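You operate a simulated robot arm through the tools that you are given. There is no shell and no other tool. Be economical: measure what you need, move in short steps, check, and stop when the job is done.

The job below is to be done with a simulated two-armed robot. You get a single attempt, and the scene is never put back.

## Task
On the top of the small bench, fold the grey cloth in half.

The check looks at the end state, three seconds after you hand in, the way a careful person would. Anything else that was tipped, shoved, dropped, spilled or broken makes it a failure. Flat cloth is picked up by pressing the open fingertips on it (5 to 10 N) and closing them slowly along it; thin cloth reads only 2 to 8 mm in the jaws.

## Robot
Two 7-joint arms with two-finger parallel grippers on one trunk, on a base that drives. Base frame: it is fixed to the floor where the robot stands at the start and does not move with it; the origin is under the middle of the robot, x ahead of it, y to its left, z up; the surface under the hand at the start is at about z = 780. Lengths are in mm, angles in degrees, forces in N, time in s.
The left shoulder is at the start at [50, 177, 1104], the right one opposite. With the tool pointing down near the work surface each hand reaches from about 220 to 700 mm from the robot's upright axis, wherever it stands, measured 20 degrees to its own side. Places, roughly: top of the small bench [700, 800, 800]. Payload 3.43 kg a hand.
The TCP of each hand is the grasp point between the finger pads, 34 mm short of the fingertips. In the tool frame z runs along the fingers and y along their closing line. Largest opening 128 mm; finger width 24, thickness 12; the body of the gripper, 48 by 130 mm, starts 96 mm behind the TCP.
Orientation is told as [roll, pitch, yaw] about the base's x, y, z axes, in that order, counted from this pose: with the fingers straight down and closing along the base's y, the tool's x points along the base's -x, its y along +y and its z along -z.

## Interface
- The arms move only by the tool apply_moves. It takes "left_targets", "right_targets" or both (then of equal length, played together; a hand with none holds still); each is a list of rows, each a list of 3 entries, a list of its own where there are three numbers: the shift along the base's x, y, z in mm, then the turn, a rotation vector about the base's x, y, z in degrees, then the opening in per cent of the stroke, from 0 (shut) to 100 (fully open). In form: [[[dx, dy, dz], [rx, ry, rz], jaw], ...]. A call has 1 to 8 rows; each row is the pose to reach, as a shift and turn from the pose commanded when the call began. A row lasts 0.2 s, in which the tool goes at most 50 mm and 8.6 degrees; a call with a longer step from one row to the next is refused whole, and so is a gripper value outside its range. A pose out of reach is approached as far as the arm can. The call stops where the force on the tool passes 40 N (or 10 N more than at its start, if that is more) or the arm is blocked; 0.2 s more then pass. The fingers move at their own pace (about 108 mm/s each) and stop on an object; they squeeze with about 31 N. The grip force told is the motor's: it shows also when the fingers shut on nothing. Time passes only in rows, and 0.2 s behind the last, so rows that repeat a pose let the fingers close. It gives the time, the measured TCP pose, the force on the tool (base axes), the opening and the grip force at its end, in the units of the frame above (readings bear some noise), with the torque about the TCP (base axes, N m) and any sound that the robot's microphone picked up, and new pictures: "pictures" is both (left out), scene, wrist or none (wrist: the cameras of the hands that moved).
- Cameras (640 x 400 px; columns grow to the right, rows downward): "scene" is now at [156.7, -1.6, 1255.6]; the picture's right is [-0.01, -1.00, 0.00], its down [-0.66, 0.01, -0.76] and it looks along [0.76, -0.01, -0.66] (base axes); focal length 248 px, centre (320, 200). "left" rides on the left gripper at [76, 11, -160] in its tool frame; the picture's right is [-0.15, 0.99, 0.00], its down [-0.88, -0.13, -0.46] and it looks along [-0.45, -0.07, 0.89] (tool axes); focal length 234 px, centre (320, 200). "right" rides on the right gripper at [76, -11, -160] in its tool frame; the picture's right is [0.15, 0.99, 0.00], its down [-0.88, 0.13, -0.46] and it looks along [-0.45, 0.07, 0.89] (tool axes); focal length 234 px, centre (320, 200). There is no depth. A picture from a camera that has moved, and an enlarged one, comes with that camera's place and axes in the base frame and with its lens.
- move_column(by): slides the trunk up (or, below 0, down) by that many mm; the arms and the scene camera ride with it, the base frame stays. It gives what a move gives, with no picture.
- roll_base(legs): drives the robot by 1 to 6 legs, each [ahead, turn to the left] in mm and degrees, along the robot's own axes; the way and the turn of a leg run together, so that a leg with both is an arc; at most 1500 mm and 180 degrees a leg. The arms and the cameras ride along, it lands a little off, and it stops where it bumps. It gives what a move gives, and a new picture of the scene camera.
- pan_tilt(pan, tilt): turns the head with the scene camera to pan (to the left, within 80 degrees either way) and tilt (down, from -29 to 69), counted from straight ahead of the robot. It gives what a move gives, and a new picture of the scene camera.
- inspect(camera, box): a new picture of the part [left, top, right, bottom] of that camera's present view, enlarged. It takes no simulated time.
- hand_in(): hands the job in; it is judged then, once.

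Work in short steps. Places have to be worked out from the pictures, the camera data and where the tool is seen: move nearer, look again, correct. Check each grasp and each placing, and mend what went wrong. You have 120 turns and 260 pictures in all, those below and enlarged ones among them. Open the grippers and draw the arms clear of the work before you hand the job in, unless the task says otherwise; then end with one line.

The tools are called after ">>>" as a command line: name --argument value ..., lists and objects as JSON in quotes. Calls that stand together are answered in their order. apply_moves: Moves the arms, as the interface text tells. Its arguments: {"type":"object","properties":{"left_targets":{"type":"array","items":{"type":"array"}},"right_targets":{"type":"array","items":{"type":"array"}},"pictures":{"type":"string","enum":["both","scene","wrist","none"]}},"required":[]} The other tools are called the same way: move_column (by) slides the trunk up or down; roll_base (legs) drives the base; pan_tilt (pan, tilt) turns the head that bears the scene camera; inspect (camera, box) takes an enlarged picture of a part of a camera's view; hand_in () hands the job in.

At the start:

```text
t: 0.0
left_tcp_pos: [426.5, 108.7, 1029.7]
left_tool_rot: [-0.1, -0.1, -0.2]
left_wrist_force: [-0.8, -0.5, -0.5]
left_ft_torque: [-0.01, 0.01, 0.03]
left_gripper_width: 128.2
left_grip_force: 0.2
right_tcp_pos: [466.4, -203.8, 957.5]
right_tool_rot: [0.0, 0.0, -0.2]
right_wrist_force: [0.3, 0.0, 0.5]
right_ft_torque: [-0.01, -0.01, 0.01]
right_gripper_width: 128.0
right_grip_force: 0.1
trunk travel left (down, up): [-275.0, 126.0]
robot x, y, heading: [0.7, -1.1, -0.1]
head pan, tilt: [-0.5, 40.9]
```

scene: 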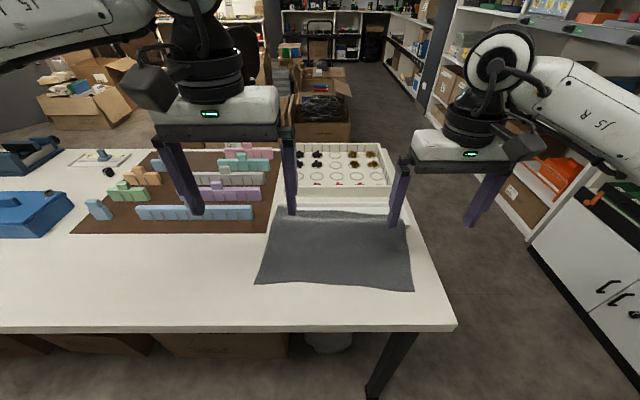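
right: 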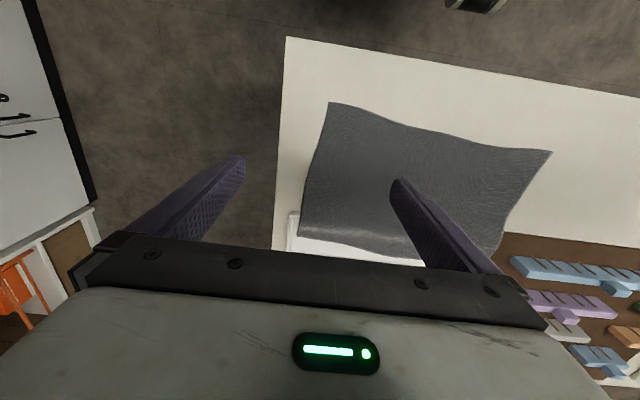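
left: 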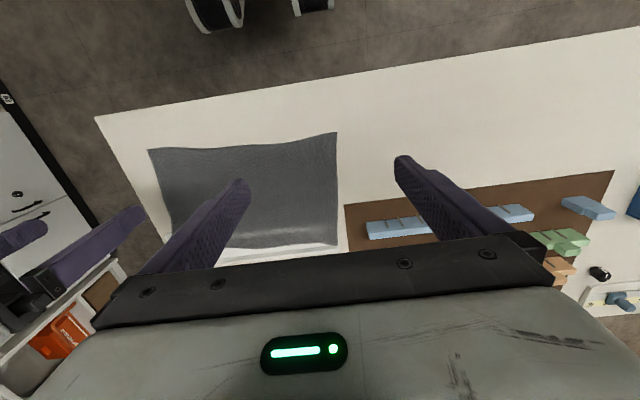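

The grey cloth lies at roughly x 420–655, y -240–130 on the table in front of me. First I'll check the cloth closely and look left to see what the "small bench" is.

>>> inspect --camera "scene" --box '[230, 130, 470, 310]'

>>> pan_tilt --pan 50 --tilt 35

```text
2.22 times, centred on (350, 220) of scene
camera zoom: at [156.7, -1.6, 1255.6], right [-0.01, -1.0, 0.0], down [-0.66, 0.01, -0.76], along [0.76, -0.01, -0.66], focal length 550 px, centre (253, 156)
```

zoom: 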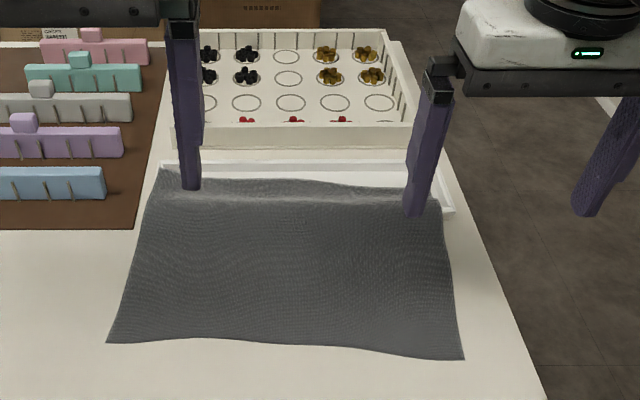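

```text
t: 1.2
left_tcp_pos: [426.7, 107.7, 1028.8]
left_tool_rot: [0.0, -0.1, -0.2]
left_wrist_force: [-0.7, -0.5, 0.1]
left_ft_torque: [0.0, -0.01, -0.01]
left_gripper_width: 127.8
left_grip_force: 0.1
right_tcp_pos: [465.2, -202.5, 959.0]
right_tool_rot: [0.1, 0.0, -0.2]
right_wrist_force: [-0.1, -0.3, -0.7]
right_ft_torque: [0.02, -0.01, 0.01]
right_gripper_width: 128.1
right_grip_force: 0.1
trunk travel left (down, up): [-275.0, 126.0]
robot x, y, heading: [-0.8, 1.4, 0.1]
head pan, tilt: [50.0, 35.0]
camera scene: at [129.0, 66.5, 1264.5], right [0.77, -0.64, 0.0], down [-0.37, -0.44, -0.82], along [0.53, 0.63, -0.57], focal length 248 px, centre (320, 200)
```

scene: 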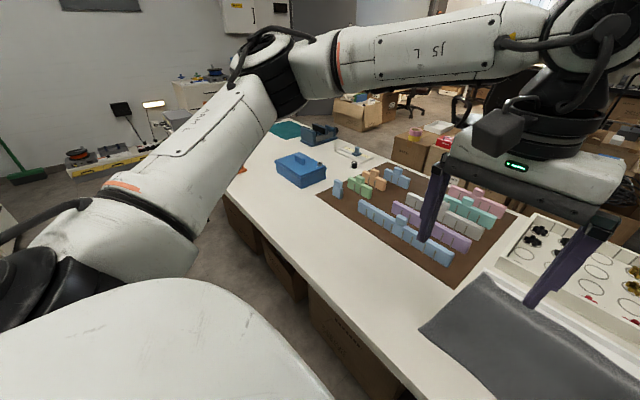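

The table is the bench. The cloth's far part seems to drape over a low white rim; I'll look closely with the wrist cameras.

>>> inspect --camera "left" --box '[90, 100, 410, 300]'

>>> inspect --camera "right" --box '[260, 80, 580, 280]'

>>> pan_tilt --pan -8 --tilt 50

```text
2.00 times, centred on (250, 200) of left
camera zoom: at [350.6, 120.1, 1190.2], right [0.15, 0.99, 0.0], down [0.88, -0.13, 0.46], along [0.45, -0.07, -0.89], focal length 468 px, centre (460, 200)
```

zoom: 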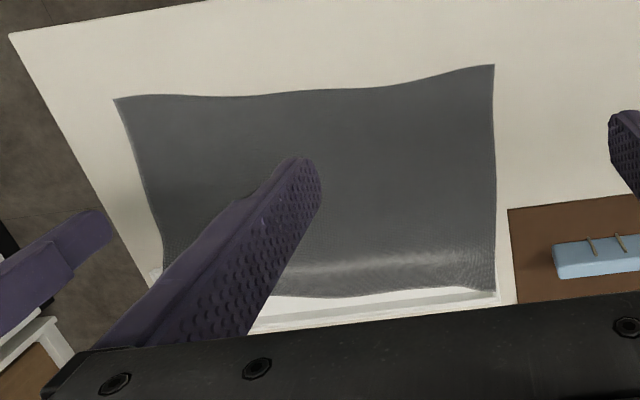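

```text
2.00 times, centred on (420, 180) of right
camera zoom: at [389.8, -214.2, 1120.1], right [-0.14, 0.99, 0.0], down [0.88, 0.13, 0.46], along [0.45, 0.06, -0.89], focal length 468 px, centre (120, 240)
```

zoom: 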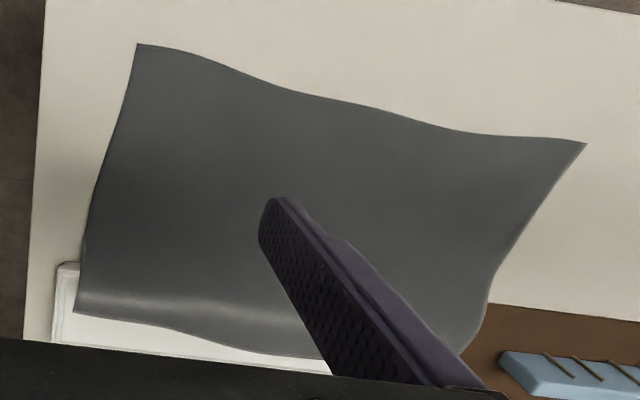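

```text
t: 2.5
left_tcp_pos: [426.8, 107.8, 1029.7]
left_tool_rot: [0.0, -0.1, -0.2]
left_wrist_force: [-0.5, 0.0, -0.5]
left_ft_torque: [-0.01, 0.03, 0.01]
left_gripper_width: 127.8
left_grip_force: 0.2
right_tcp_pos: [466.5, -203.3, 957.6]
right_tool_rot: [0.0, 0.1, -0.2]
right_wrist_force: [0.0, 0.5, 0.2]
right_ft_torque: [0.0, -0.01, -0.01]
right_gripper_width: 128.0
right_grip_force: 0.1
trunk travel left (down, up): [-275.0, 126.0]
robot x, y, heading: [-0.4, 2.1, -0.1]
head pan, tilt: [-8.0, 50.0]
camera scene: at [148.6, -11.6, 1242.8], right [-0.14, -0.99, 0.0], down [-0.76, 0.11, -0.64], along [0.64, -0.09, -0.77], focal length 248 px, centre (320, 200)
```

scene: 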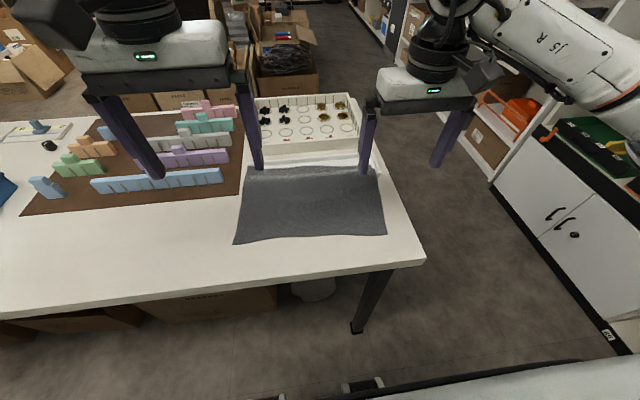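

The cloth's far 30–50 mm lies over the lip of a shallow white tray. I'll move the left hand forward to see that edge from above.

>>> apply_moves --left_targets '[[[45, -10, 0], [0, 0, 0], 100], [[90, -20, 0], [0, 0, 0], 100], [[130, -30, 0], [0, 0, 0], 100]]' --pictures "both"

```text
t: 3.3
left_tcp_pos: [559.9, 78.1, 1025.9]
left_tool_rot: [0.0, 0.0, -0.3]
left_wrist_force: [0.3, 0.8, -0.1]
left_ft_torque: [0.04, 0.02, -0.02]
left_gripper_width: 128.1
left_grip_force: 0.1
right_tcp_pos: [466.0, -203.8, 958.1]
right_tool_rot: [0.0, 0.1, -0.3]
right_wrist_force: [-0.4, -0.4, 0.1]
right_ft_torque: [0.03, 0.0, 0.04]
right_gripper_width: 128.0
right_grip_force: 0.1
trunk travel left (down, up): [-275.0, 126.0]
robot x, y, heading: [1.7, -1.7, -0.0]
head pan, tilt: [-8.0, 50.0]
camera scene: at [148.8, -12.1, 1242.7], right [-0.14, -0.99, 0.0], down [-0.76, 0.11, -0.64], along [0.64, -0.09, -0.77], focal length 248 px, centre (320, 200)
camera left: at [483.5, 89.0, 1186.7], right [0.15, 0.99, 0.0], down [0.88, -0.14, 0.46], along [0.45, -0.07, -0.89], focal length 234 px, centre (320, 200)
```

scene: 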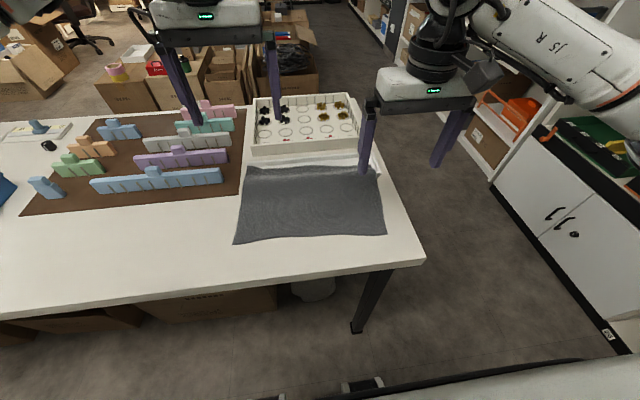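
left: 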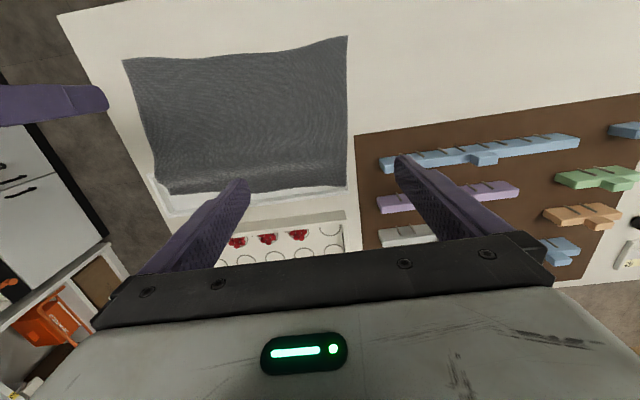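

>>> inspect --camera "left" --box '[100, 20, 370, 250]'

>>> inspect --camera "scene" --box '[225, 130, 395, 260]'

```text
1.74 times, centred on (235, 135) of left
camera zoom: at [483.5, 89.0, 1186.7], right [0.15, 0.99, 0.0], down [0.88, -0.14, 0.46], along [0.45, -0.07, -0.89], focal length 407 px, centre (468, 313)
```

zoom: 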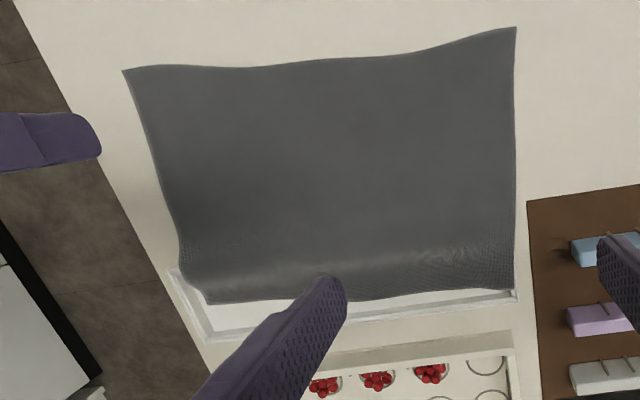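

```text
3.08 times, centred on (310, 195) of scene
camera zoom: at [148.8, -12.1, 1242.7], right [-0.14, -0.99, 0.0], down [-0.76, 0.11, -0.64], along [0.64, -0.09, -0.77], focal length 762 px, centre (351, 215)
```

zoom: 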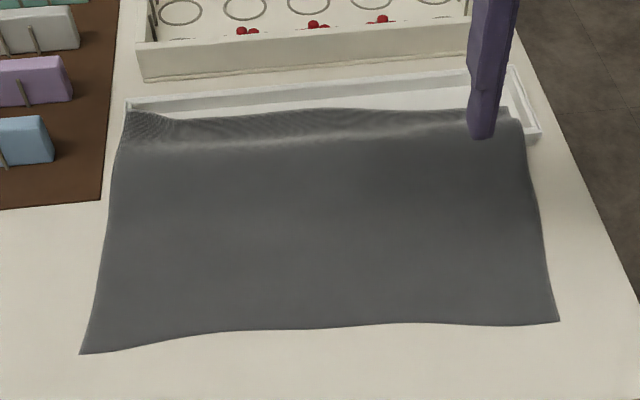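

The tray is about x 590–670, y -240–115, with the cloth's far edge inside it at x ≈ 640–660. I'll fold the far edge toward me so the result lies on the bare bench. First I'll bring both hands above the far corners with half-open jaws.

>>> apply_moves --left_targets '[[[20, 0, -20], [0, 0, 0], 45], [[40, 0, -45], [0, 0, 0], 45], [[60, 0, -70], [0, 0, 0], 45], [[80, 2, -96], [0, 0, 0], 45]]' --right_targets '[[[40, 5, -5], [0, 0, 0], 45], [[80, 10, -10], [0, 0, 0], 45], [[120, 14, -20], [0, 0, 0], 45], [[160, 18, -28], [0, 0, 0], 45]]' --pictures "both"

```text
t: 4.3
left_tcp_pos: [638.7, 83.0, 931.7]
left_tool_rot: [0.1, -0.2, -0.2]
left_wrist_force: [0.4, 0.7, 0.4]
left_ft_torque: [0.0, -0.02, 0.01]
left_gripper_width: 57.4
left_grip_force: 0.0
right_tcp_pos: [626.7, -187.1, 929.7]
right_tool_rot: [0.0, 0.1, -0.2]
right_wrist_force: [-0.3, -0.6, 0.8]
right_ft_torque: [0.01, 0.0, 0.04]
right_gripper_width: 57.6
right_grip_force: 0.1
trunk travel left (down, up): [-275.0, 126.0]
robot x, y, heading: [5.4, -0.3, -0.0]
head pan, tilt: [-8.0, 50.0]
camera scene: at [148.8, -12.3, 1242.7], right [-0.14, -0.99, 0.0], down [-0.76, 0.11, -0.64], along [0.64, -0.09, -0.77], focal length 248 px, centre (320, 200)
camera right: at [550.6, -198.0, 1091.9], right [-0.14, 0.99, 0.0], down [0.88, 0.13, 0.46], along [0.45, 0.07, -0.89], focal length 234 px, centre (320, 200)
camera left: at [561.8, 95.5, 1092.3], right [0.15, 0.99, 0.0], down [0.88, -0.14, 0.46], along [0.45, -0.07, -0.89], focal length 234 px, centre (320, 200)
```

scene: 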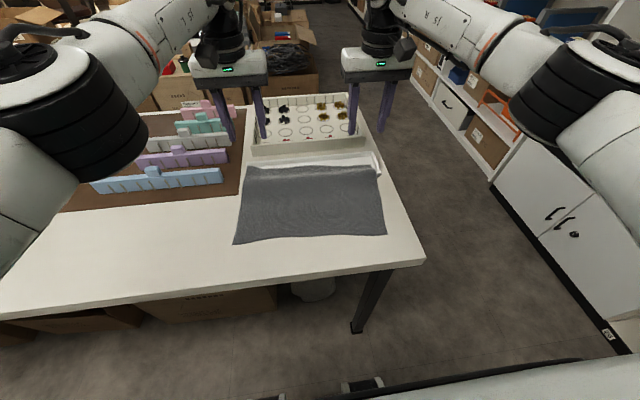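
right: 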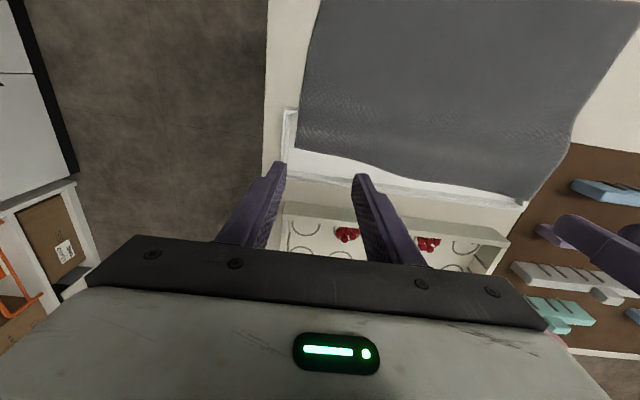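
left: 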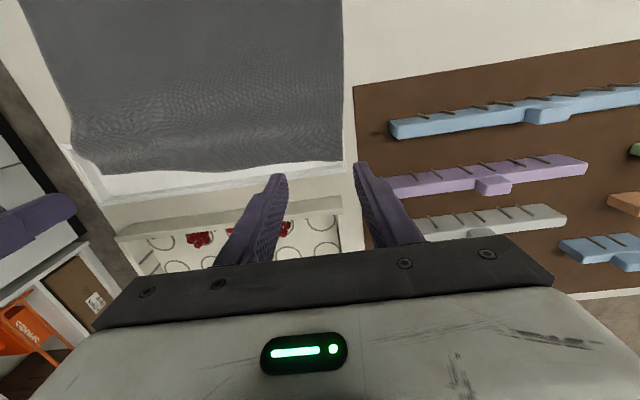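

Far corners come out at about (656, 110) and (633, -217), with edge x ≈ 654 and 634 at my grip points. I'll line up the hands there and lower to just above the cloth.

>>> apply_moves --left_targets '[[[5, -5, -30], [0, 0, 0], 30], [[5, -5, -60], [0, 0, 0], 30], [[5, -5, -88], [0, 0, 0], 30]]' --right_targets '[[[-3, 2, -30], [0, 0, 0], 30], [[-3, 2, -60], [0, 0, 0], 30], [[-3, 2, -88], [0, 0, 0], 30]]' --pictures "both"

```text
t: 5.1
left_tcp_pos: [639.2, 79.8, 842.9]
left_tool_rot: [0.0, -0.1, -0.3]
left_wrist_force: [-0.1, 0.1, 1.0]
left_ft_torque: [0.04, 0.0, -0.02]
left_gripper_width: 38.4
left_grip_force: 0.1
left hand out of reach, approached as far as the arm can: row 1, 2, 3
right_tcp_pos: [622.9, -183.8, 842.3]
right_tool_rot: [-0.1, 0.0, -0.2]
right_wrist_force: [-0.2, 0.9, -0.5]
right_ft_torque: [-0.01, 0.01, 0.01]
right_gripper_width: 38.6
right_grip_force: 0.0
trunk travel left (down, up): [-275.0, 126.0]
robot x, y, heading: [-2.6, 0.8, -0.0]
head pan, tilt: [-8.0, 50.0]
camera scene: at [149.0, -11.5, 1242.7], right [-0.14, -0.99, 0.0], down [-0.76, 0.11, -0.64], along [0.64, -0.09, -0.77], focal length 248 px, centre (320, 200)
camera right: at [547.1, -194.0, 1004.1], right [-0.14, 0.99, 0.0], down [0.88, 0.13, 0.46], along [0.45, 0.06, -0.89], focal length 234 px, centre (320, 200)
camera left: at [563.3, 91.2, 1003.5], right [0.15, 0.99, 0.0], down [0.88, -0.13, 0.46], along [0.45, -0.07, -0.89], focal length 234 px, centre (320, 200)
```

scene: 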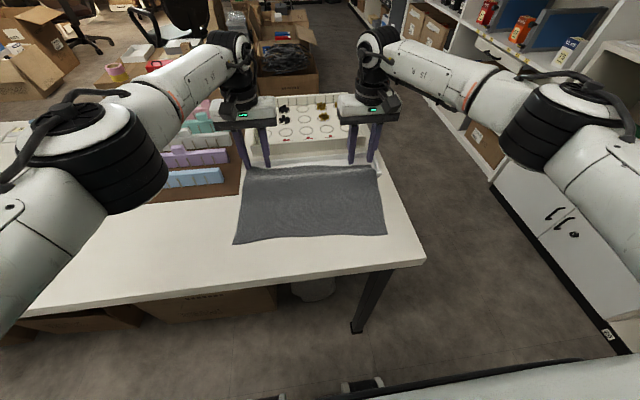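
right: 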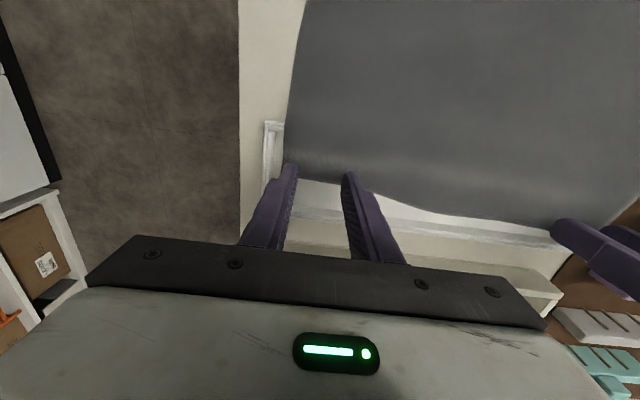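
left: 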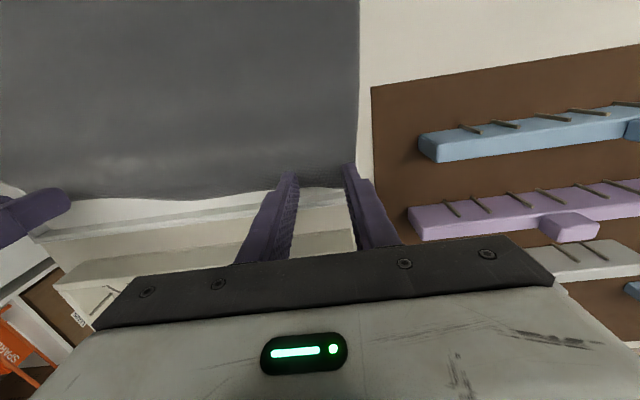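

The left hand is at the end of its reach. I'll back the hands 40 mm and up, then drive the base 40 mm ahead.

>>> apply_moves --left_targets '[[[0, 0, 30], [0, 0, 0], 30], [[-40, 0, 40], [0, 0, 0], 30]]' --right_targets '[[[0, 0, 30], [0, 0, 0], 30], [[-40, 0, 40], [0, 0, 0], 30]]' --pictures "none"

>>> roll_base --legs '[[45, 0]]'

```text
t: 5.7
left_tcp_pos: [597.8, 75.3, 886.8]
left_tool_rot: [0.1, -0.1, 0.0]
left_wrist_force: [0.3, -0.1, 0.2]
left_ft_torque: [-0.02, -0.05, 0.0]
left_gripper_width: 38.4
left_grip_force: 0.1
right_tcp_pos: [580.7, -186.3, 882.9]
right_tool_rot: [0.1, -0.1, -0.4]
right_wrist_force: [0.0, -1.4, -0.8]
right_ft_torque: [0.06, -0.02, -0.04]
right_gripper_width: 38.7
right_grip_force: 0.0
trunk travel left (down, up): [-275.0, 126.0]
robot x, y, heading: [-2.3, -1.1, -0.2]
head pan, tilt: [-8.0, 50.0]
```

```text
t: 6.6
left_tcp_pos: [644.7, 75.3, 885.4]
left_tool_rot: [0.0, 0.0, -0.4]
left_wrist_force: [0.9, -0.4, 0.2]
left_ft_torque: [0.01, 0.0, 0.0]
left_gripper_width: 38.3
left_grip_force: 0.2
right_tcp_pos: [626.7, -184.4, 882.9]
right_tool_rot: [0.0, 0.0, -0.2]
right_wrist_force: [0.3, 0.3, 0.4]
right_ft_torque: [0.01, 0.02, -0.02]
right_gripper_width: 38.5
right_grip_force: 0.2
trunk travel left (down, up): [-275.0, 126.0]
robot x, y, heading: [44.3, 0.7, 0.1]
head pan, tilt: [-8.0, 50.0]
camera scene: at [193.8, -11.5, 1242.6], right [-0.14, -0.99, 0.0], down [-0.76, 0.11, -0.64], along [0.64, -0.09, -0.77], focal length 248 px, centre (320, 200)
```

scene: 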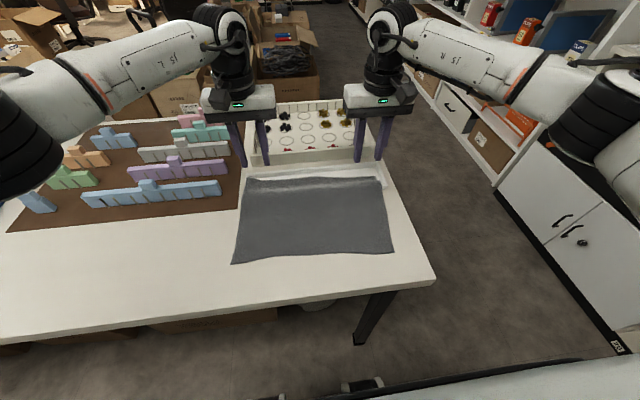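

Both hands are placed well over the far edge. Lowering in small steps, watching for contact.

>>> apply_moves --left_targets '[[[2, 0, -25], [0, 0, 0], 30], [[2, 0, -48], [0, 0, 0], 30], [[2, 0, -53], [0, 0, 0], 30], [[2, 0, -57], [0, 0, 0], 30]]' --right_targets '[[[0, 0, -25], [0, 0, 0], 30], [[0, 0, -46], [0, 0, 0], 30], [[0, 0, -51], [0, 0, 0], 30], [[0, 0, -55], [0, 0, 0], 30]]' --pictures "wrist"

```text
t: 7.6
left_tcp_pos: [645.8, 74.2, 830.9]
left_tool_rot: [-0.1, -0.2, -0.3]
left_wrist_force: [0.6, -3.0, 6.0]
left_ft_torque: [0.04, 0.04, -0.02]
left_gripper_width: 36.0
left_grip_force: 0.1
right_tcp_pos: [625.4, -185.0, 829.3]
right_tool_rot: [0.0, -0.1, -0.3]
right_wrist_force: [-0.3, 0.5, -0.3]
right_ft_torque: [0.01, -0.02, -0.04]
right_gripper_width: 38.4
right_grip_force: 0.1
trunk travel left (down, up): [-275.0, 126.0]
robot x, y, heading: [45.4, 0.6, -0.1]
head pan, tilt: [-8.0, 50.0]
camera right: at [550.0, -195.8, 990.4], right [-0.14, 0.99, 0.0], down [0.88, 0.13, 0.46], along [0.45, 0.07, -0.89], focal length 234 px, centre (320, 200)
camera left: at [569.0, 86.4, 991.5], right [0.15, 0.99, 0.0], down [0.88, -0.13, 0.46], along [0.45, -0.07, -0.89], focal length 234 px, centre (320, 200)
```

right: 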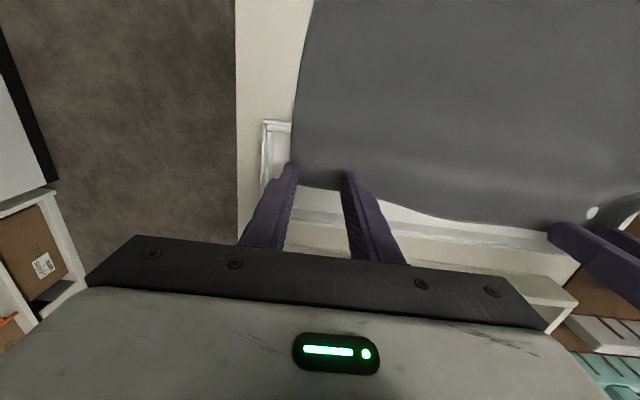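
left: 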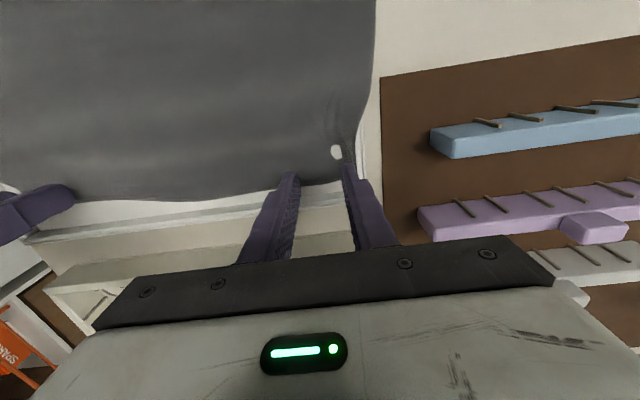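

The left outer finger hit something (6 N, -3 N sideways), probably the tray's side rim under the cloth. I'll raise it and look.

>>> apply_moves --left_targets '[[[0, 0, 15], [0, 0, 0], 30]]' --pictures "none"

>>> inspect --camera "left" --box '[230, 80, 430, 240]'

>>> inspect --camera "right" --box '[440, 100, 640, 260]'

```text
t: 8.0
left_tcp_pos: [644.9, 77.2, 843.4]
left_tool_rot: [0.0, 0.0, -0.1]
left_wrist_force: [0.5, 0.0, 0.9]
left_ft_torque: [0.0, -0.01, 0.02]
left_gripper_width: 38.3
left_grip_force: 0.0
right_tcp_pos: [626.2, -183.5, 828.8]
right_tool_rot: [0.0, 0.1, -0.3]
right_wrist_force: [-0.3, -0.2, 0.4]
right_ft_torque: [-0.01, 0.01, 0.0]
right_gripper_width: 38.3
right_grip_force: 0.0
trunk travel left (down, up): [-275.0, 126.0]
robot x, y, heading: [40.4, 1.9, -0.1]
head pan, tilt: [-8.0, 50.0]
```

```text
2.50 times, centred on (330, 160) of left
camera zoom: at [568.9, 87.8, 1004.9], right [0.15, 0.99, 0.0], down [0.88, -0.13, 0.46], along [0.45, -0.07, -0.89], focal length 585 px, centre (295, 300)
```

zoom: 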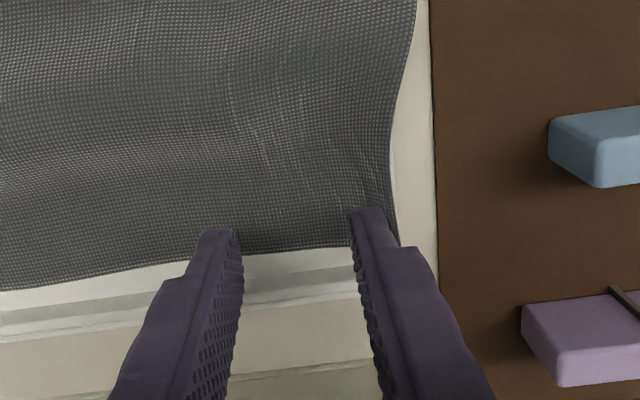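

```text
2.50 times, centred on (540, 180) of right
camera zoom: at [550.3, -195.1, 990.2], right [-0.14, 0.99, 0.0], down [0.88, 0.13, 0.46], along [0.45, 0.07, -0.89], focal length 585 px, centre (-230, 250)
```

zoom: 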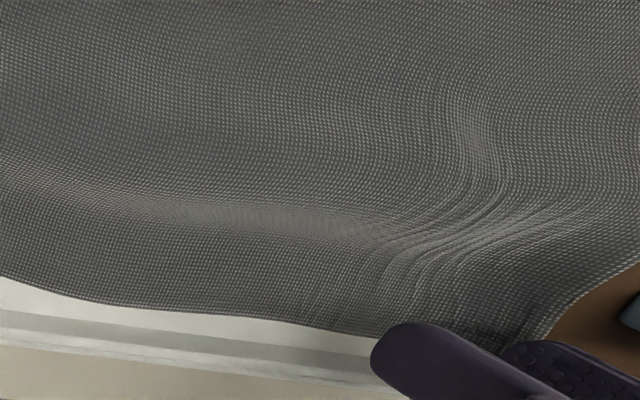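

The tray's left rim sits under the cloth at y ≈ 100. I'll shift the left hand 18 mm inward and lower both to light contact.

>>> apply_moves --left_targets '[[[2, -18, 0], [0, 0, 0], 30], [[2, -18, -12], [0, 0, 0], 30], [[2, -18, -16], [0, 0, 0], 30], [[2, -18, -20], [0, 0, 0], 30]]' --right_targets '[[[0, 0, 0], [0, 0, 0], 30], [[0, 0, -3], [0, 0, 0], 30], [[0, 0, -5], [0, 0, 0], 30], [[0, 0, -7], [0, 0, 0], 30]]' --pictures "none"

```text
t: 9.0
left_tcp_pos: [646.3, 57.6, 823.6]
left_tool_rot: [-0.1, -0.2, -0.3]
left_wrist_force: [0.3, -0.2, 0.7]
left_ft_torque: [-0.02, -0.01, 0.03]
left_gripper_width: 38.3
left_grip_force: 0.1
right_tcp_pos: [627.0, -184.3, 820.6]
right_tool_rot: [-0.1, 0.0, -0.2]
right_wrist_force: [0.0, -0.4, 1.1]
right_ft_torque: [0.0, 0.03, -0.02]
right_gripper_width: 38.5
right_grip_force: 0.0
trunk travel left (down, up): [-275.0, 126.0]
robot x, y, heading: [45.8, 2.0, -0.3]
head pan, tilt: [-8.0, 50.0]
```

No contact yet; continuing down in 2–3 mm steps.

>>> apply_moves --left_targets '[[[0, 0, -3], [0, 0, 0], 30], [[0, 0, -5], [0, 0, 0], 30], [[0, 0, -7], [0, 0, 0], 30]]' --right_targets '[[[0, 0, -2], [0, 0, 0], 30], [[0, 0, -3], [0, 0, 0], 30], [[0, 0, -4], [0, 0, 0], 30]]' --pictures "wrist"

```text
t: 9.8
left_tcp_pos: [645.6, 58.0, 820.1]
left_tool_rot: [0.0, -0.4, -0.3]
left_wrist_force: [1.5, 0.4, 11.9]
left_ft_torque: [0.12, 0.03, -0.03]
left_gripper_width: 38.4
left_grip_force: 0.1
right_tcp_pos: [625.4, -183.7, 820.6]
right_tool_rot: [0.0, -0.3, -0.2]
right_wrist_force: [-2.3, -1.7, 17.5]
right_ft_torque: [-0.07, 0.13, -0.01]
right_gripper_width: 38.5
right_grip_force: 0.0
trunk travel left (down, up): [-275.0, 126.0]
robot x, y, heading: [42.4, 3.0, -0.1]
head pan, tilt: [-8.0, 50.0]
camera right: at [549.4, -195.2, 981.7], right [-0.14, 0.99, 0.0], down [0.88, 0.13, 0.46], along [0.46, 0.07, -0.89], focal length 234 px, centre (320, 200)
camera left: at [569.2, 70.0, 981.1], right [0.15, 0.99, 0.0], down [0.88, -0.13, 0.46], along [0.46, -0.07, -0.89], focal length 234 px, centre (320, 200)
```

right: 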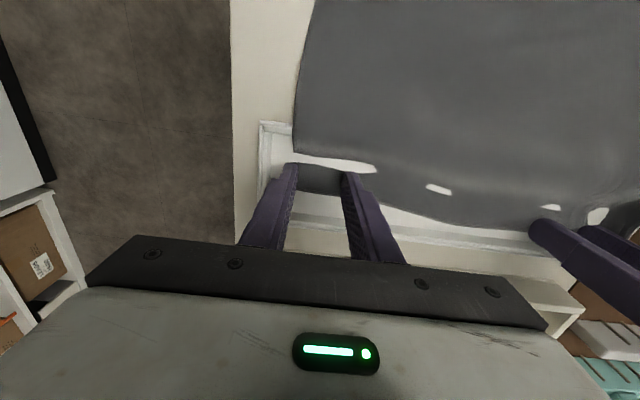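
left: 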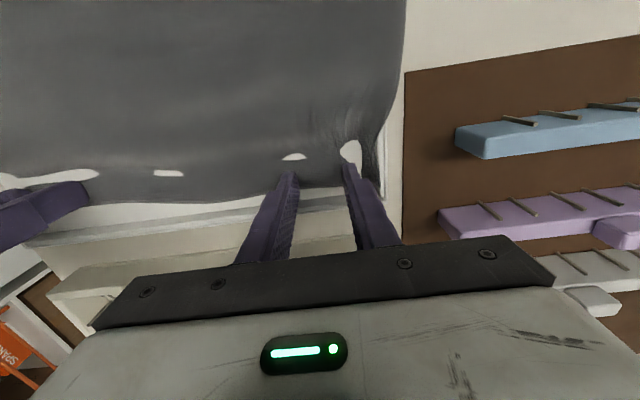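

Contact: left 12 N, right 17 N. I'll ease both up slightly to ~8 N and close the jaws slowly.

>>> apply_moves --left_targets '[[[0, 0, 1], [0, 0, 0], 28], [[0, 0, 1], [0, 0, 0], 24], [[0, 0, 1], [0, 0, 0], 19], [[0, 0, 1], [0, 0, 0], 14], [[0, 0, 1], [0, 0, 0], 9], [[0, 0, 1], [0, 0, 0], 5], [[0, 0, 1], [0, 0, 0], 0], [[0, 0, 1], [0, 0, 0], 0]]' --right_targets '[[[0, 0, 1.5], [0, 0, 0], 28], [[0, 0, 1.5], [0, 0, 0], 24], [[0, 0, 1.5], [0, 0, 0], 19], [[0, 0, 1.5], [0, 0, 0], 14], [[0, 0, 1.5], [0, 0, 0], 9], [[0, 0, 1.5], [0, 0, 0], 5], [[0, 0, 1.5], [0, 0, 0], 0], [[0, 0, 1.5], [0, 0, 0], 0]]' --pictures "wrist"

```text
t: 11.6
left_tcp_pos: [645.1, 59.5, 821.4]
left_tool_rot: [0.0, -0.4, -0.2]
left_wrist_force: [-0.8, -0.7, 18.9]
left_ft_torque: [-0.01, 0.06, 0.01]
left_gripper_width: 0.2
left_grip_force: 31.7
right_tcp_pos: [625.7, -183.2, 821.2]
right_tool_rot: [-0.1, -0.2, -0.2]
right_wrist_force: [-0.1, -0.6, 14.0]
right_ft_torque: [-0.01, 0.04, -0.02]
right_gripper_width: 0.0
right_grip_force: 31.5
trunk travel left (down, up): [-275.0, 126.0]
robot x, y, heading: [44.0, 0.2, 0.2]
head pan, tilt: [-8.0, 50.0]
camera right: at [548.4, -195.5, 982.0], right [-0.14, 0.99, 0.0], down [0.88, 0.13, 0.46], along [0.45, 0.06, -0.89], focal length 234 px, centre (320, 200)
camera left: at [568.2, 69.8, 981.1], right [0.15, 0.99, 0.0], down [0.88, -0.13, 0.46], along [0.46, -0.07, -0.89], focal length 234 px, centre (320, 200)
```

right: 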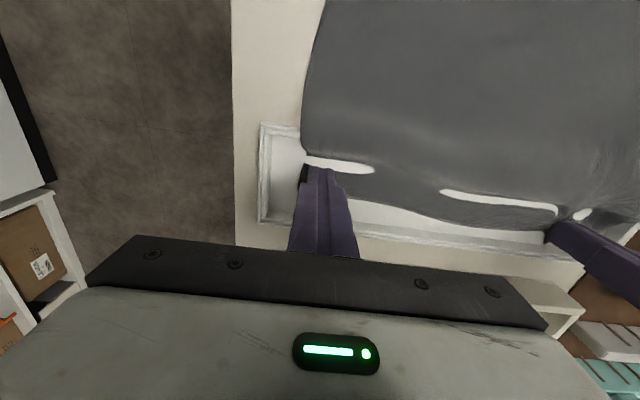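
left: 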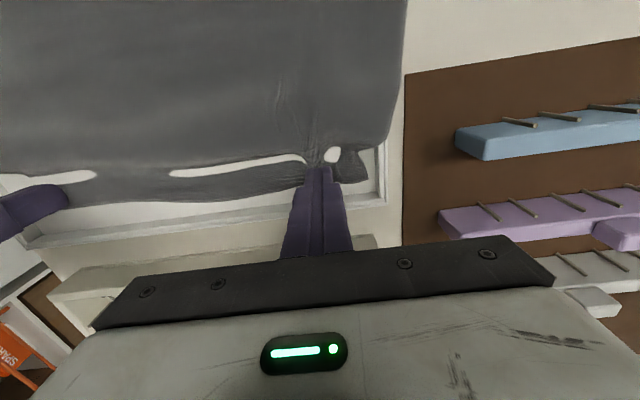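

Widths read 0, so the cloth was probably missed on both sides. I'll lift 20 mm to test.

>>> apply_moves --left_targets '[[[0, 0, 10], [0, 0, 0], 0], [[0, 0, 25], [0, 0, 0], 0]]' --right_targets '[[[0, 0, 10], [0, 0, 0], 0], [[0, 0, 25], [0, 0, 0], 0]]' --pictures "both"

```text
t: 12.2
left_tcp_pos: [646.4, 59.9, 842.8]
left_tool_rot: [0.1, 0.0, -0.2]
left_wrist_force: [0.0, -0.1, 0.2]
left_ft_torque: [0.02, 0.01, 0.0]
left_gripper_width: 0.0
left_grip_force: 30.6
right_tcp_pos: [626.2, -184.6, 842.6]
right_tool_rot: [-0.1, 0.2, -0.2]
right_wrist_force: [0.2, -0.3, 0.2]
right_ft_torque: [0.04, -0.01, -0.01]
right_gripper_width: 0.0
right_grip_force: 30.8
trunk travel left (down, up): [-275.0, 126.0]
robot x, y, heading: [45.1, 0.4, -0.3]
head pan, tilt: [-8.0, 50.0]
camera scene: at [193.1, -11.5, 1242.5], right [-0.14, -0.99, 0.0], down [-0.76, 0.11, -0.64], along [0.64, -0.09, -0.77], focal length 248 px, centre (320, 200)
camera right: at [550.2, -194.8, 1003.8], right [-0.14, 0.99, 0.0], down [0.88, 0.13, 0.45], along [0.45, 0.06, -0.89], focal length 234 px, centre (320, 200)
camera left: at [570.5, 70.6, 1003.7], right [0.15, 0.99, 0.0], down [0.88, -0.13, 0.46], along [0.45, -0.07, -0.89], focal length 234 px, centre (320, 200)
```

scene: 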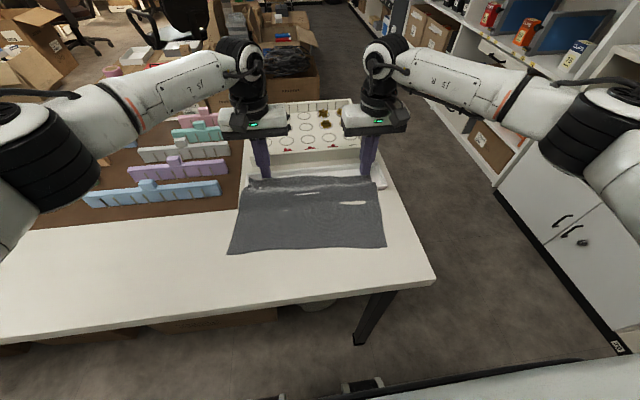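
right: 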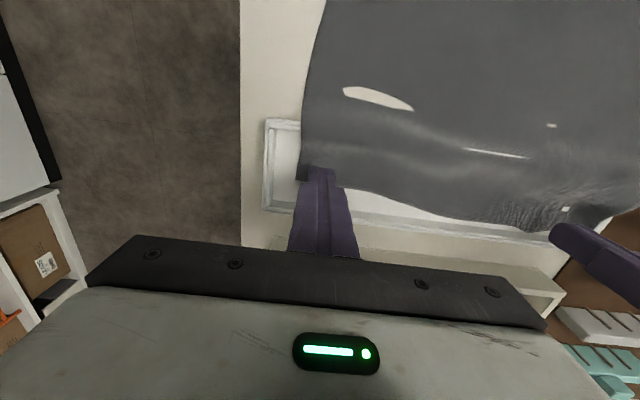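
left: 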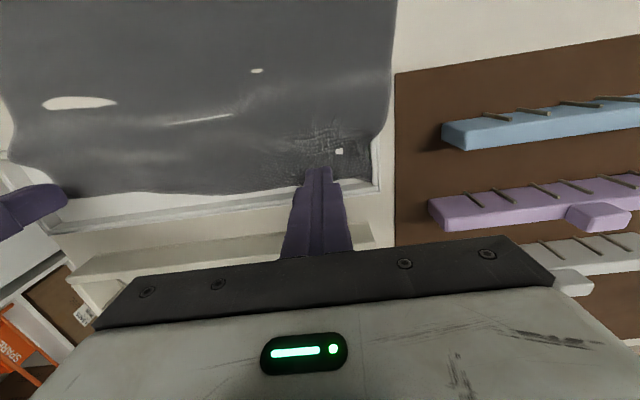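

The cloth shows wrinkles at the fingertips, so it may still be held. I'll lift another 40 mm to be certain.

>>> apply_moves --left_targets '[[[0, 0, 20], [0, 0, 0], 0], [[0, 0, 40], [0, 0, 0], 0]]' --right_targets '[[[0, 0, 20], [0, 0, 0], 0], [[0, 0, 40], [0, 0, 0], 0]]' --pictures "both"

>>> inspect --camera "scene" --box '[215, 110, 405, 265]'

```text
t: 12.8
left_tcp_pos: [647.6, 58.6, 884.2]
left_tool_rot: [-0.1, 0.0, -0.2]
left_wrist_force: [-0.1, 0.0, 0.0]
left_ft_torque: [-0.01, 0.02, -0.02]
left_gripper_width: 0.0
left_grip_force: 31.0
right_tcp_pos: [626.3, -183.1, 880.8]
right_tool_rot: [0.0, 0.0, -0.2]
right_wrist_force: [0.0, 0.6, 0.4]
right_ft_torque: [0.0, -0.01, 0.01]
right_gripper_width: 0.1
right_grip_force: 30.8
trunk travel left (down, up): [-275.0, 126.0]
robot x, y, heading: [40.7, -1.4, -0.0]
head pan, tilt: [-8.0, 50.0]
camera scene: at [192.9, -11.5, 1242.8], right [-0.14, -0.99, 0.0], down [-0.76, 0.11, -0.64], along [0.64, -0.09, -0.77], focal length 248 px, centre (320, 200)
camera right: at [550.4, -195.1, 1043.3], right [-0.14, 0.99, 0.0], down [0.88, 0.13, 0.46], along [0.45, 0.07, -0.89], focal length 234 px, centre (320, 200)
camera left: at [570.9, 70.1, 1044.6], right [0.15, 0.99, 0.0], down [0.88, -0.13, 0.46], along [0.45, -0.07, -0.89], focal length 234 px, centre (320, 200)
```

scene: 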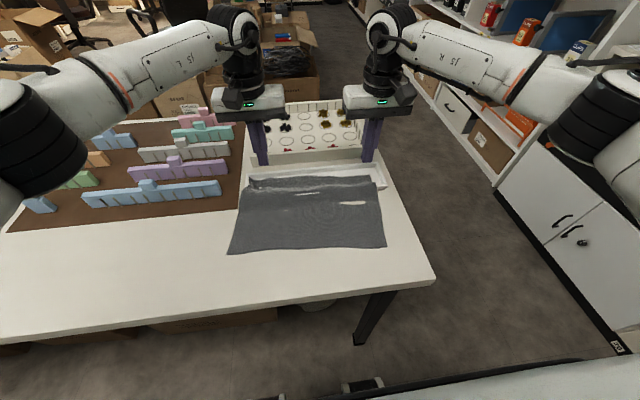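
right: 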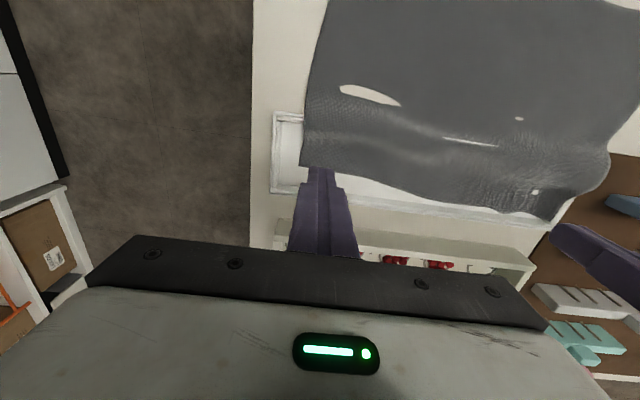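
left: 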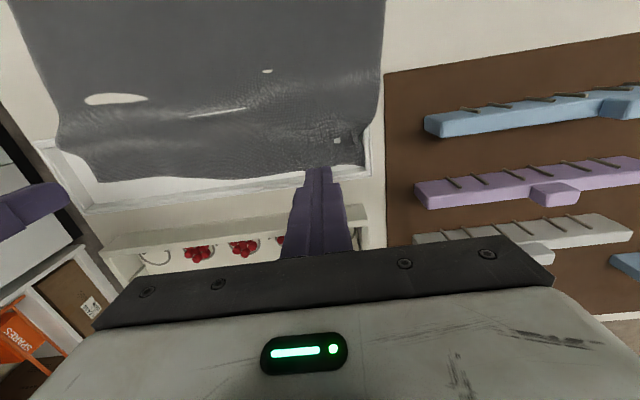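

```text
2.58 times, centred on (310, 188) of scene
camera zoom: at [192.9, -11.5, 1242.8], right [-0.14, -0.99, 0.0], down [-0.76, 0.11, -0.64], along [0.64, -0.09, -0.77], focal length 639 px, centre (346, 232)
```

zoom: 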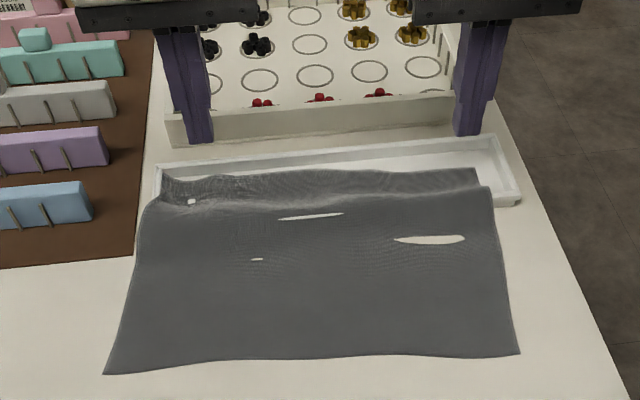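

The grasp missed in the tray; nothing is held. The near edge lies on bare table, so I'll grip there instead, drag the cloth clear of the tray, then fold. Moving both hands above the near corners.

>>> apply_moves --left_targets '[[[-20, 10, 30], [0, 0, 0], 30], [[-60, 20, 46], [0, 0, 0], 30], [[-105, 35, 46], [0, 0, 0], 30], [[-150, 50, 46], [0, 0, 0], 30], [[-192, 60, 46], [0, 0, 0], 30]]' --right_targets '[[[-20, 5, 30], [0, 0, 0], 30], [[-60, 10, 49], [0, 0, 0], 30], [[-105, 12, 49], [0, 0, 0], 30], [[-150, 15, 49], [0, 0, 0], 30], [[-196, 18, 49], [0, 0, 0], 30]]' --pictures "both"

```text
t: 14.0
left_tcp_pos: [452.7, 117.9, 927.2]
left_tool_rot: [0.1, -0.1, -0.1]
left_wrist_force: [0.4, 0.1, 0.1]
left_ft_torque: [-0.01, -0.04, 0.01]
left_gripper_width: 38.2
left_grip_force: 0.0
right_tcp_pos: [429.2, -169.5, 929.1]
right_tool_rot: [0.0, -0.1, -0.3]
right_wrist_force: [0.0, 0.1, 0.2]
right_ft_torque: [-0.01, -0.02, 0.02]
right_gripper_width: 38.5
right_grip_force: 0.1
trunk travel left (down, up): [-275.0, 126.0]
robot x, y, heading: [42.2, -1.4, 0.2]
head pan, tilt: [-8.0, 50.0]
camera scene: at [192.6, -11.4, 1242.9], right [-0.14, -0.99, 0.0], down [-0.76, 0.11, -0.64], along [0.64, -0.09, -0.77], focal length 248 px, centre (320, 200)
camera right: at [352.7, -179.9, 1091.9], right [-0.14, 0.99, 0.0], down [0.88, 0.13, 0.46], along [0.45, 0.06, -0.89], focal length 234 px, centre (320, 200)
camera left: at [375.7, 128.8, 1088.0], right [0.15, 0.99, 0.0], down [0.88, -0.13, 0.46], along [0.45, -0.07, -0.89], focal length 234 px, centre (320, 200)
```

scene: 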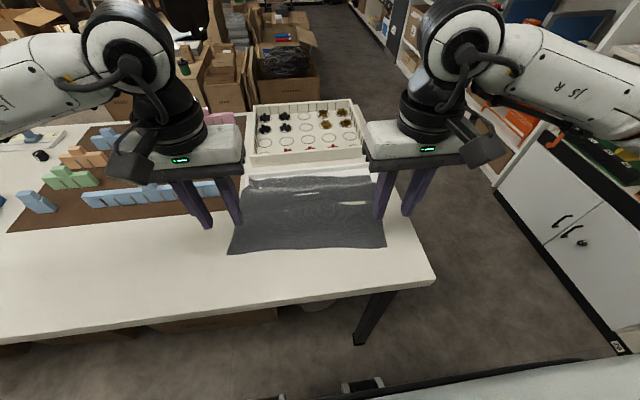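
right: 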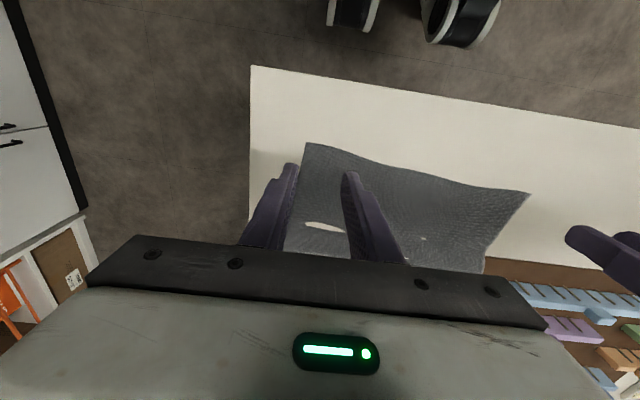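
left: 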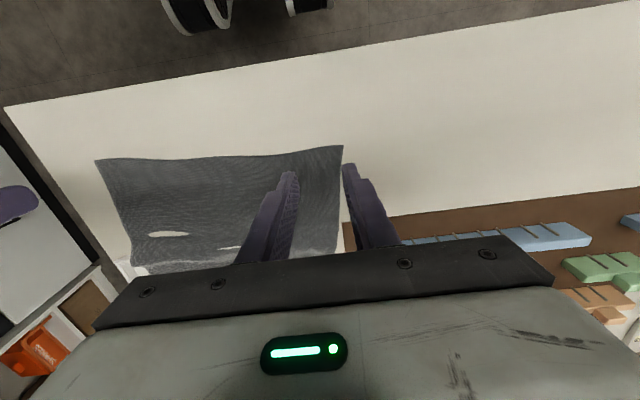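

Near corners: left (456, 145), right (428, -190); table edge at x ≈ 349. I'll set the fingers about 14 mm inside the edge and lower close to the table.

>>> apply_moves --left_targets '[[[15, 0, -35], [0, 0, 0], 30], [[15, 0, -70], [0, 0, 0], 30], [[15, 0, -95], [0, 0, 0], 30], [[15, 0, -103], [0, 0, 0], 30], [[15, 0, -107], [0, 0, 0], 30]]' --right_targets '[[[15, 2, -35], [0, 0, 0], 30], [[15, 2, -70], [0, 0, 0], 30], [[15, 2, -95], [0, 0, 0], 30], [[15, 2, -103], [0, 0, 0], 30], [[15, 2, -107], [0, 0, 0], 30]]' --pictures "wrist"

```text
t: 15.2
left_tcp_pos: [470.5, 118.6, 820.6]
left_tool_rot: [0.0, -0.1, -0.2]
left_wrist_force: [-0.4, -0.1, 0.0]
left_ft_torque: [0.0, 0.0, 0.01]
left_gripper_width: 38.4
left_grip_force: 0.1
right_tcp_pos: [446.2, -164.0, 826.6]
right_tool_rot: [0.1, -0.1, -0.3]
right_wrist_force: [0.3, -0.3, -0.2]
right_ft_torque: [-0.03, 0.02, -0.01]
right_gripper_width: 38.4
right_grip_force: 0.1
trunk travel left (down, up): [-275.0, 126.0]
robot x, y, heading: [46.5, 1.4, 0.0]
head pan, tilt: [-8.0, 50.0]
camera right: at [369.1, -174.5, 987.5], right [-0.14, 0.99, 0.0], down [0.88, 0.13, 0.46], along [0.45, 0.07, -0.89], focal length 234 px, centre (320, 200)
camera left: at [393.5, 130.0, 982.1], right [0.15, 0.99, 0.0], down [0.88, -0.13, 0.46], along [0.45, -0.07, -0.89], focal length 234 px, centre (320, 200)
```

right: 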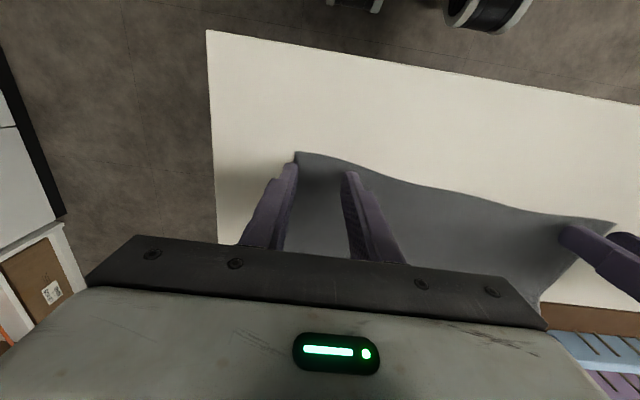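
left: 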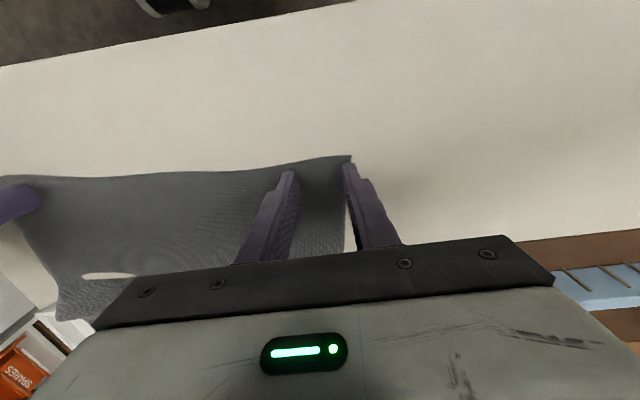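

Outer fingers are right on the side edges, so I'll shift both hands 12 mm inward, then lower gradually to contact.

>>> apply_moves --left_targets '[[[0, -12, 0], [0, 0, 0], 30], [[0, -12, -2], [0, 0, 0], 30], [[0, -12, -4], [0, 0, 0], 30], [[0, -12, -5], [0, 0, 0], 30]]' --right_targets '[[[0, 12, 0], [0, 0, 0], 30], [[0, 12, -4], [0, 0, 0], 30], [[0, 12, -7], [0, 0, 0], 30], [[0, 12, -9], [0, 0, 0], 30]]' --pictures "none"

```text
t: 16.2
left_tcp_pos: [469.2, 105.2, 816.9]
left_tool_rot: [0.0, -0.2, -0.2]
left_wrist_force: [0.6, 1.1, 0.2]
left_ft_torque: [0.01, -0.02, 0.02]
left_gripper_width: 38.3
left_grip_force: 0.0
right_tcp_pos: [445.3, -151.0, 816.7]
right_tool_rot: [0.0, -0.1, -0.2]
right_wrist_force: [0.5, -0.5, 0.1]
right_ft_torque: [0.01, -0.01, 0.01]
right_gripper_width: 38.4
right_grip_force: 0.1
trunk travel left (down, up): [-275.0, 126.0]
robot x, y, heading: [42.1, -2.8, 0.3]
head pan, tilt: [-8.0, 50.0]
```

>>> apply_moves --left_targets '[[[0, 0, -1.5], [0, 0, 0], 30], [[0, 0, -3], [0, 0, 0], 30]]' --right_targets '[[[0, 0, -1.5], [0, 0, 0], 30], [[0, 0, -3], [0, 0, 0], 30]]' --pictures "none"

```text
t: 16.8
left_tcp_pos: [468.3, 106.2, 815.5]
left_tool_rot: [0.0, -0.3, -0.2]
left_wrist_force: [-0.4, 0.5, 8.5]
left_ft_torque: [0.04, 0.03, -0.02]
left_gripper_width: 38.4
left_grip_force: 0.0
right_tcp_pos: [445.7, -151.9, 815.6]
right_tool_rot: [0.0, -0.1, -0.3]
right_wrist_force: [-1.4, 0.3, 10.8]
right_ft_torque: [0.02, 0.08, 0.02]
right_gripper_width: 38.4
right_grip_force: 0.1
trunk travel left (down, up): [-275.0, 126.0]
robot x, y, heading: [45.0, -0.5, -0.3]
head pan, tilt: [-8.0, 50.0]
```

Contact forces are 8.5 and 10.8 N, as wanted. Closing slowly.

>>> apply_moves --left_targets '[[[0, 0, 0], [0, 0, 0], 28], [[0, 0, 0], [0, 0, 0], 26], [[0, 0, 0], [0, 0, 0], 24], [[0, 0, 0], [0, 0, 0], 22], [[0, 0, 0], [0, 0, 0], 20], [[0, 0, 0], [0, 0, 0], 18], [[0, 0, 0], [0, 0, 0], 16], [[0, 0, 0], [0, 0, 0], 14]]' --right_targets '[[[0, 0, 0], [0, 0, 0], 28], [[0, 0, 0], [0, 0, 0], 26], [[0, 0, 0], [0, 0, 0], 24], [[0, 0, 0], [0, 0, 0], 22], [[0, 0, 0], [0, 0, 0], 20], [[0, 0, 0], [0, 0, 0], 18], [[0, 0, 0], [0, 0, 0], 16], [[0, 0, 0], [0, 0, 0], 14]]' --pictures "wrist"

```text
t: 18.6
left_tcp_pos: [468.8, 106.8, 814.7]
left_tool_rot: [0.0, -0.3, -0.1]
left_wrist_force: [2.0, 0.1, 19.5]
left_ft_torque: [0.09, -0.01, -0.02]
left_gripper_width: 18.7
left_grip_force: 0.5
right_tcp_pos: [444.6, -152.7, 815.1]
right_tool_rot: [0.0, -0.1, -0.2]
right_wrist_force: [-0.8, -1.1, 22.7]
right_ft_torque: [-0.06, 0.01, 0.02]
right_gripper_width: 14.6
right_grip_force: 0.0
trunk travel left (down, up): [-275.0, 126.0]
robot x, y, heading: [45.8, -0.3, 0.0]
head pan, tilt: [-8.0, 50.0]
camera right: at [368.1, -163.8, 976.9], right [-0.14, 0.99, 0.0], down [0.88, 0.13, 0.46], along [0.45, 0.07, -0.89], focal length 234 px, centre (320, 200)
camera left: at [392.5, 117.5, 976.1], right [0.15, 0.99, 0.0], down [0.88, -0.13, 0.46], along [0.46, -0.07, -0.89], focal length 234 px, centre (320, 200)
```

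right: 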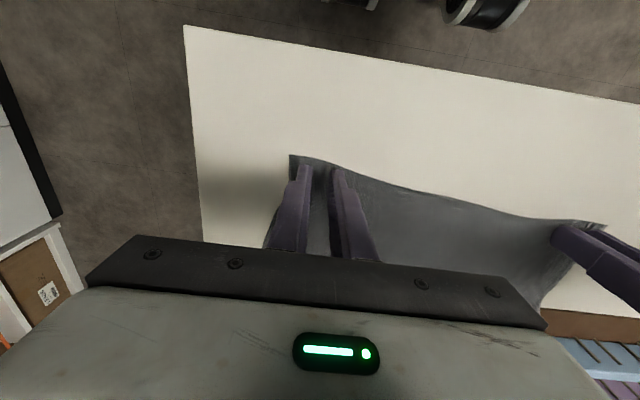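
left: 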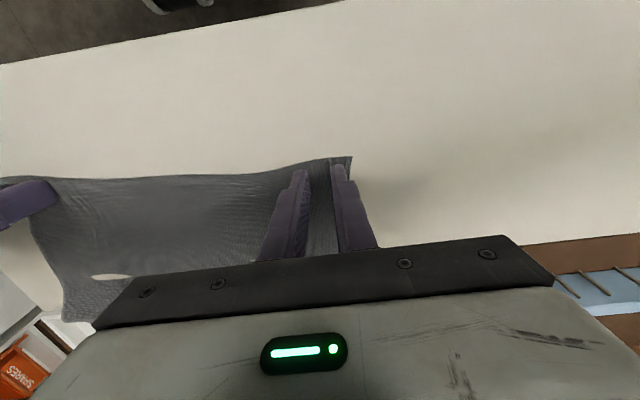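

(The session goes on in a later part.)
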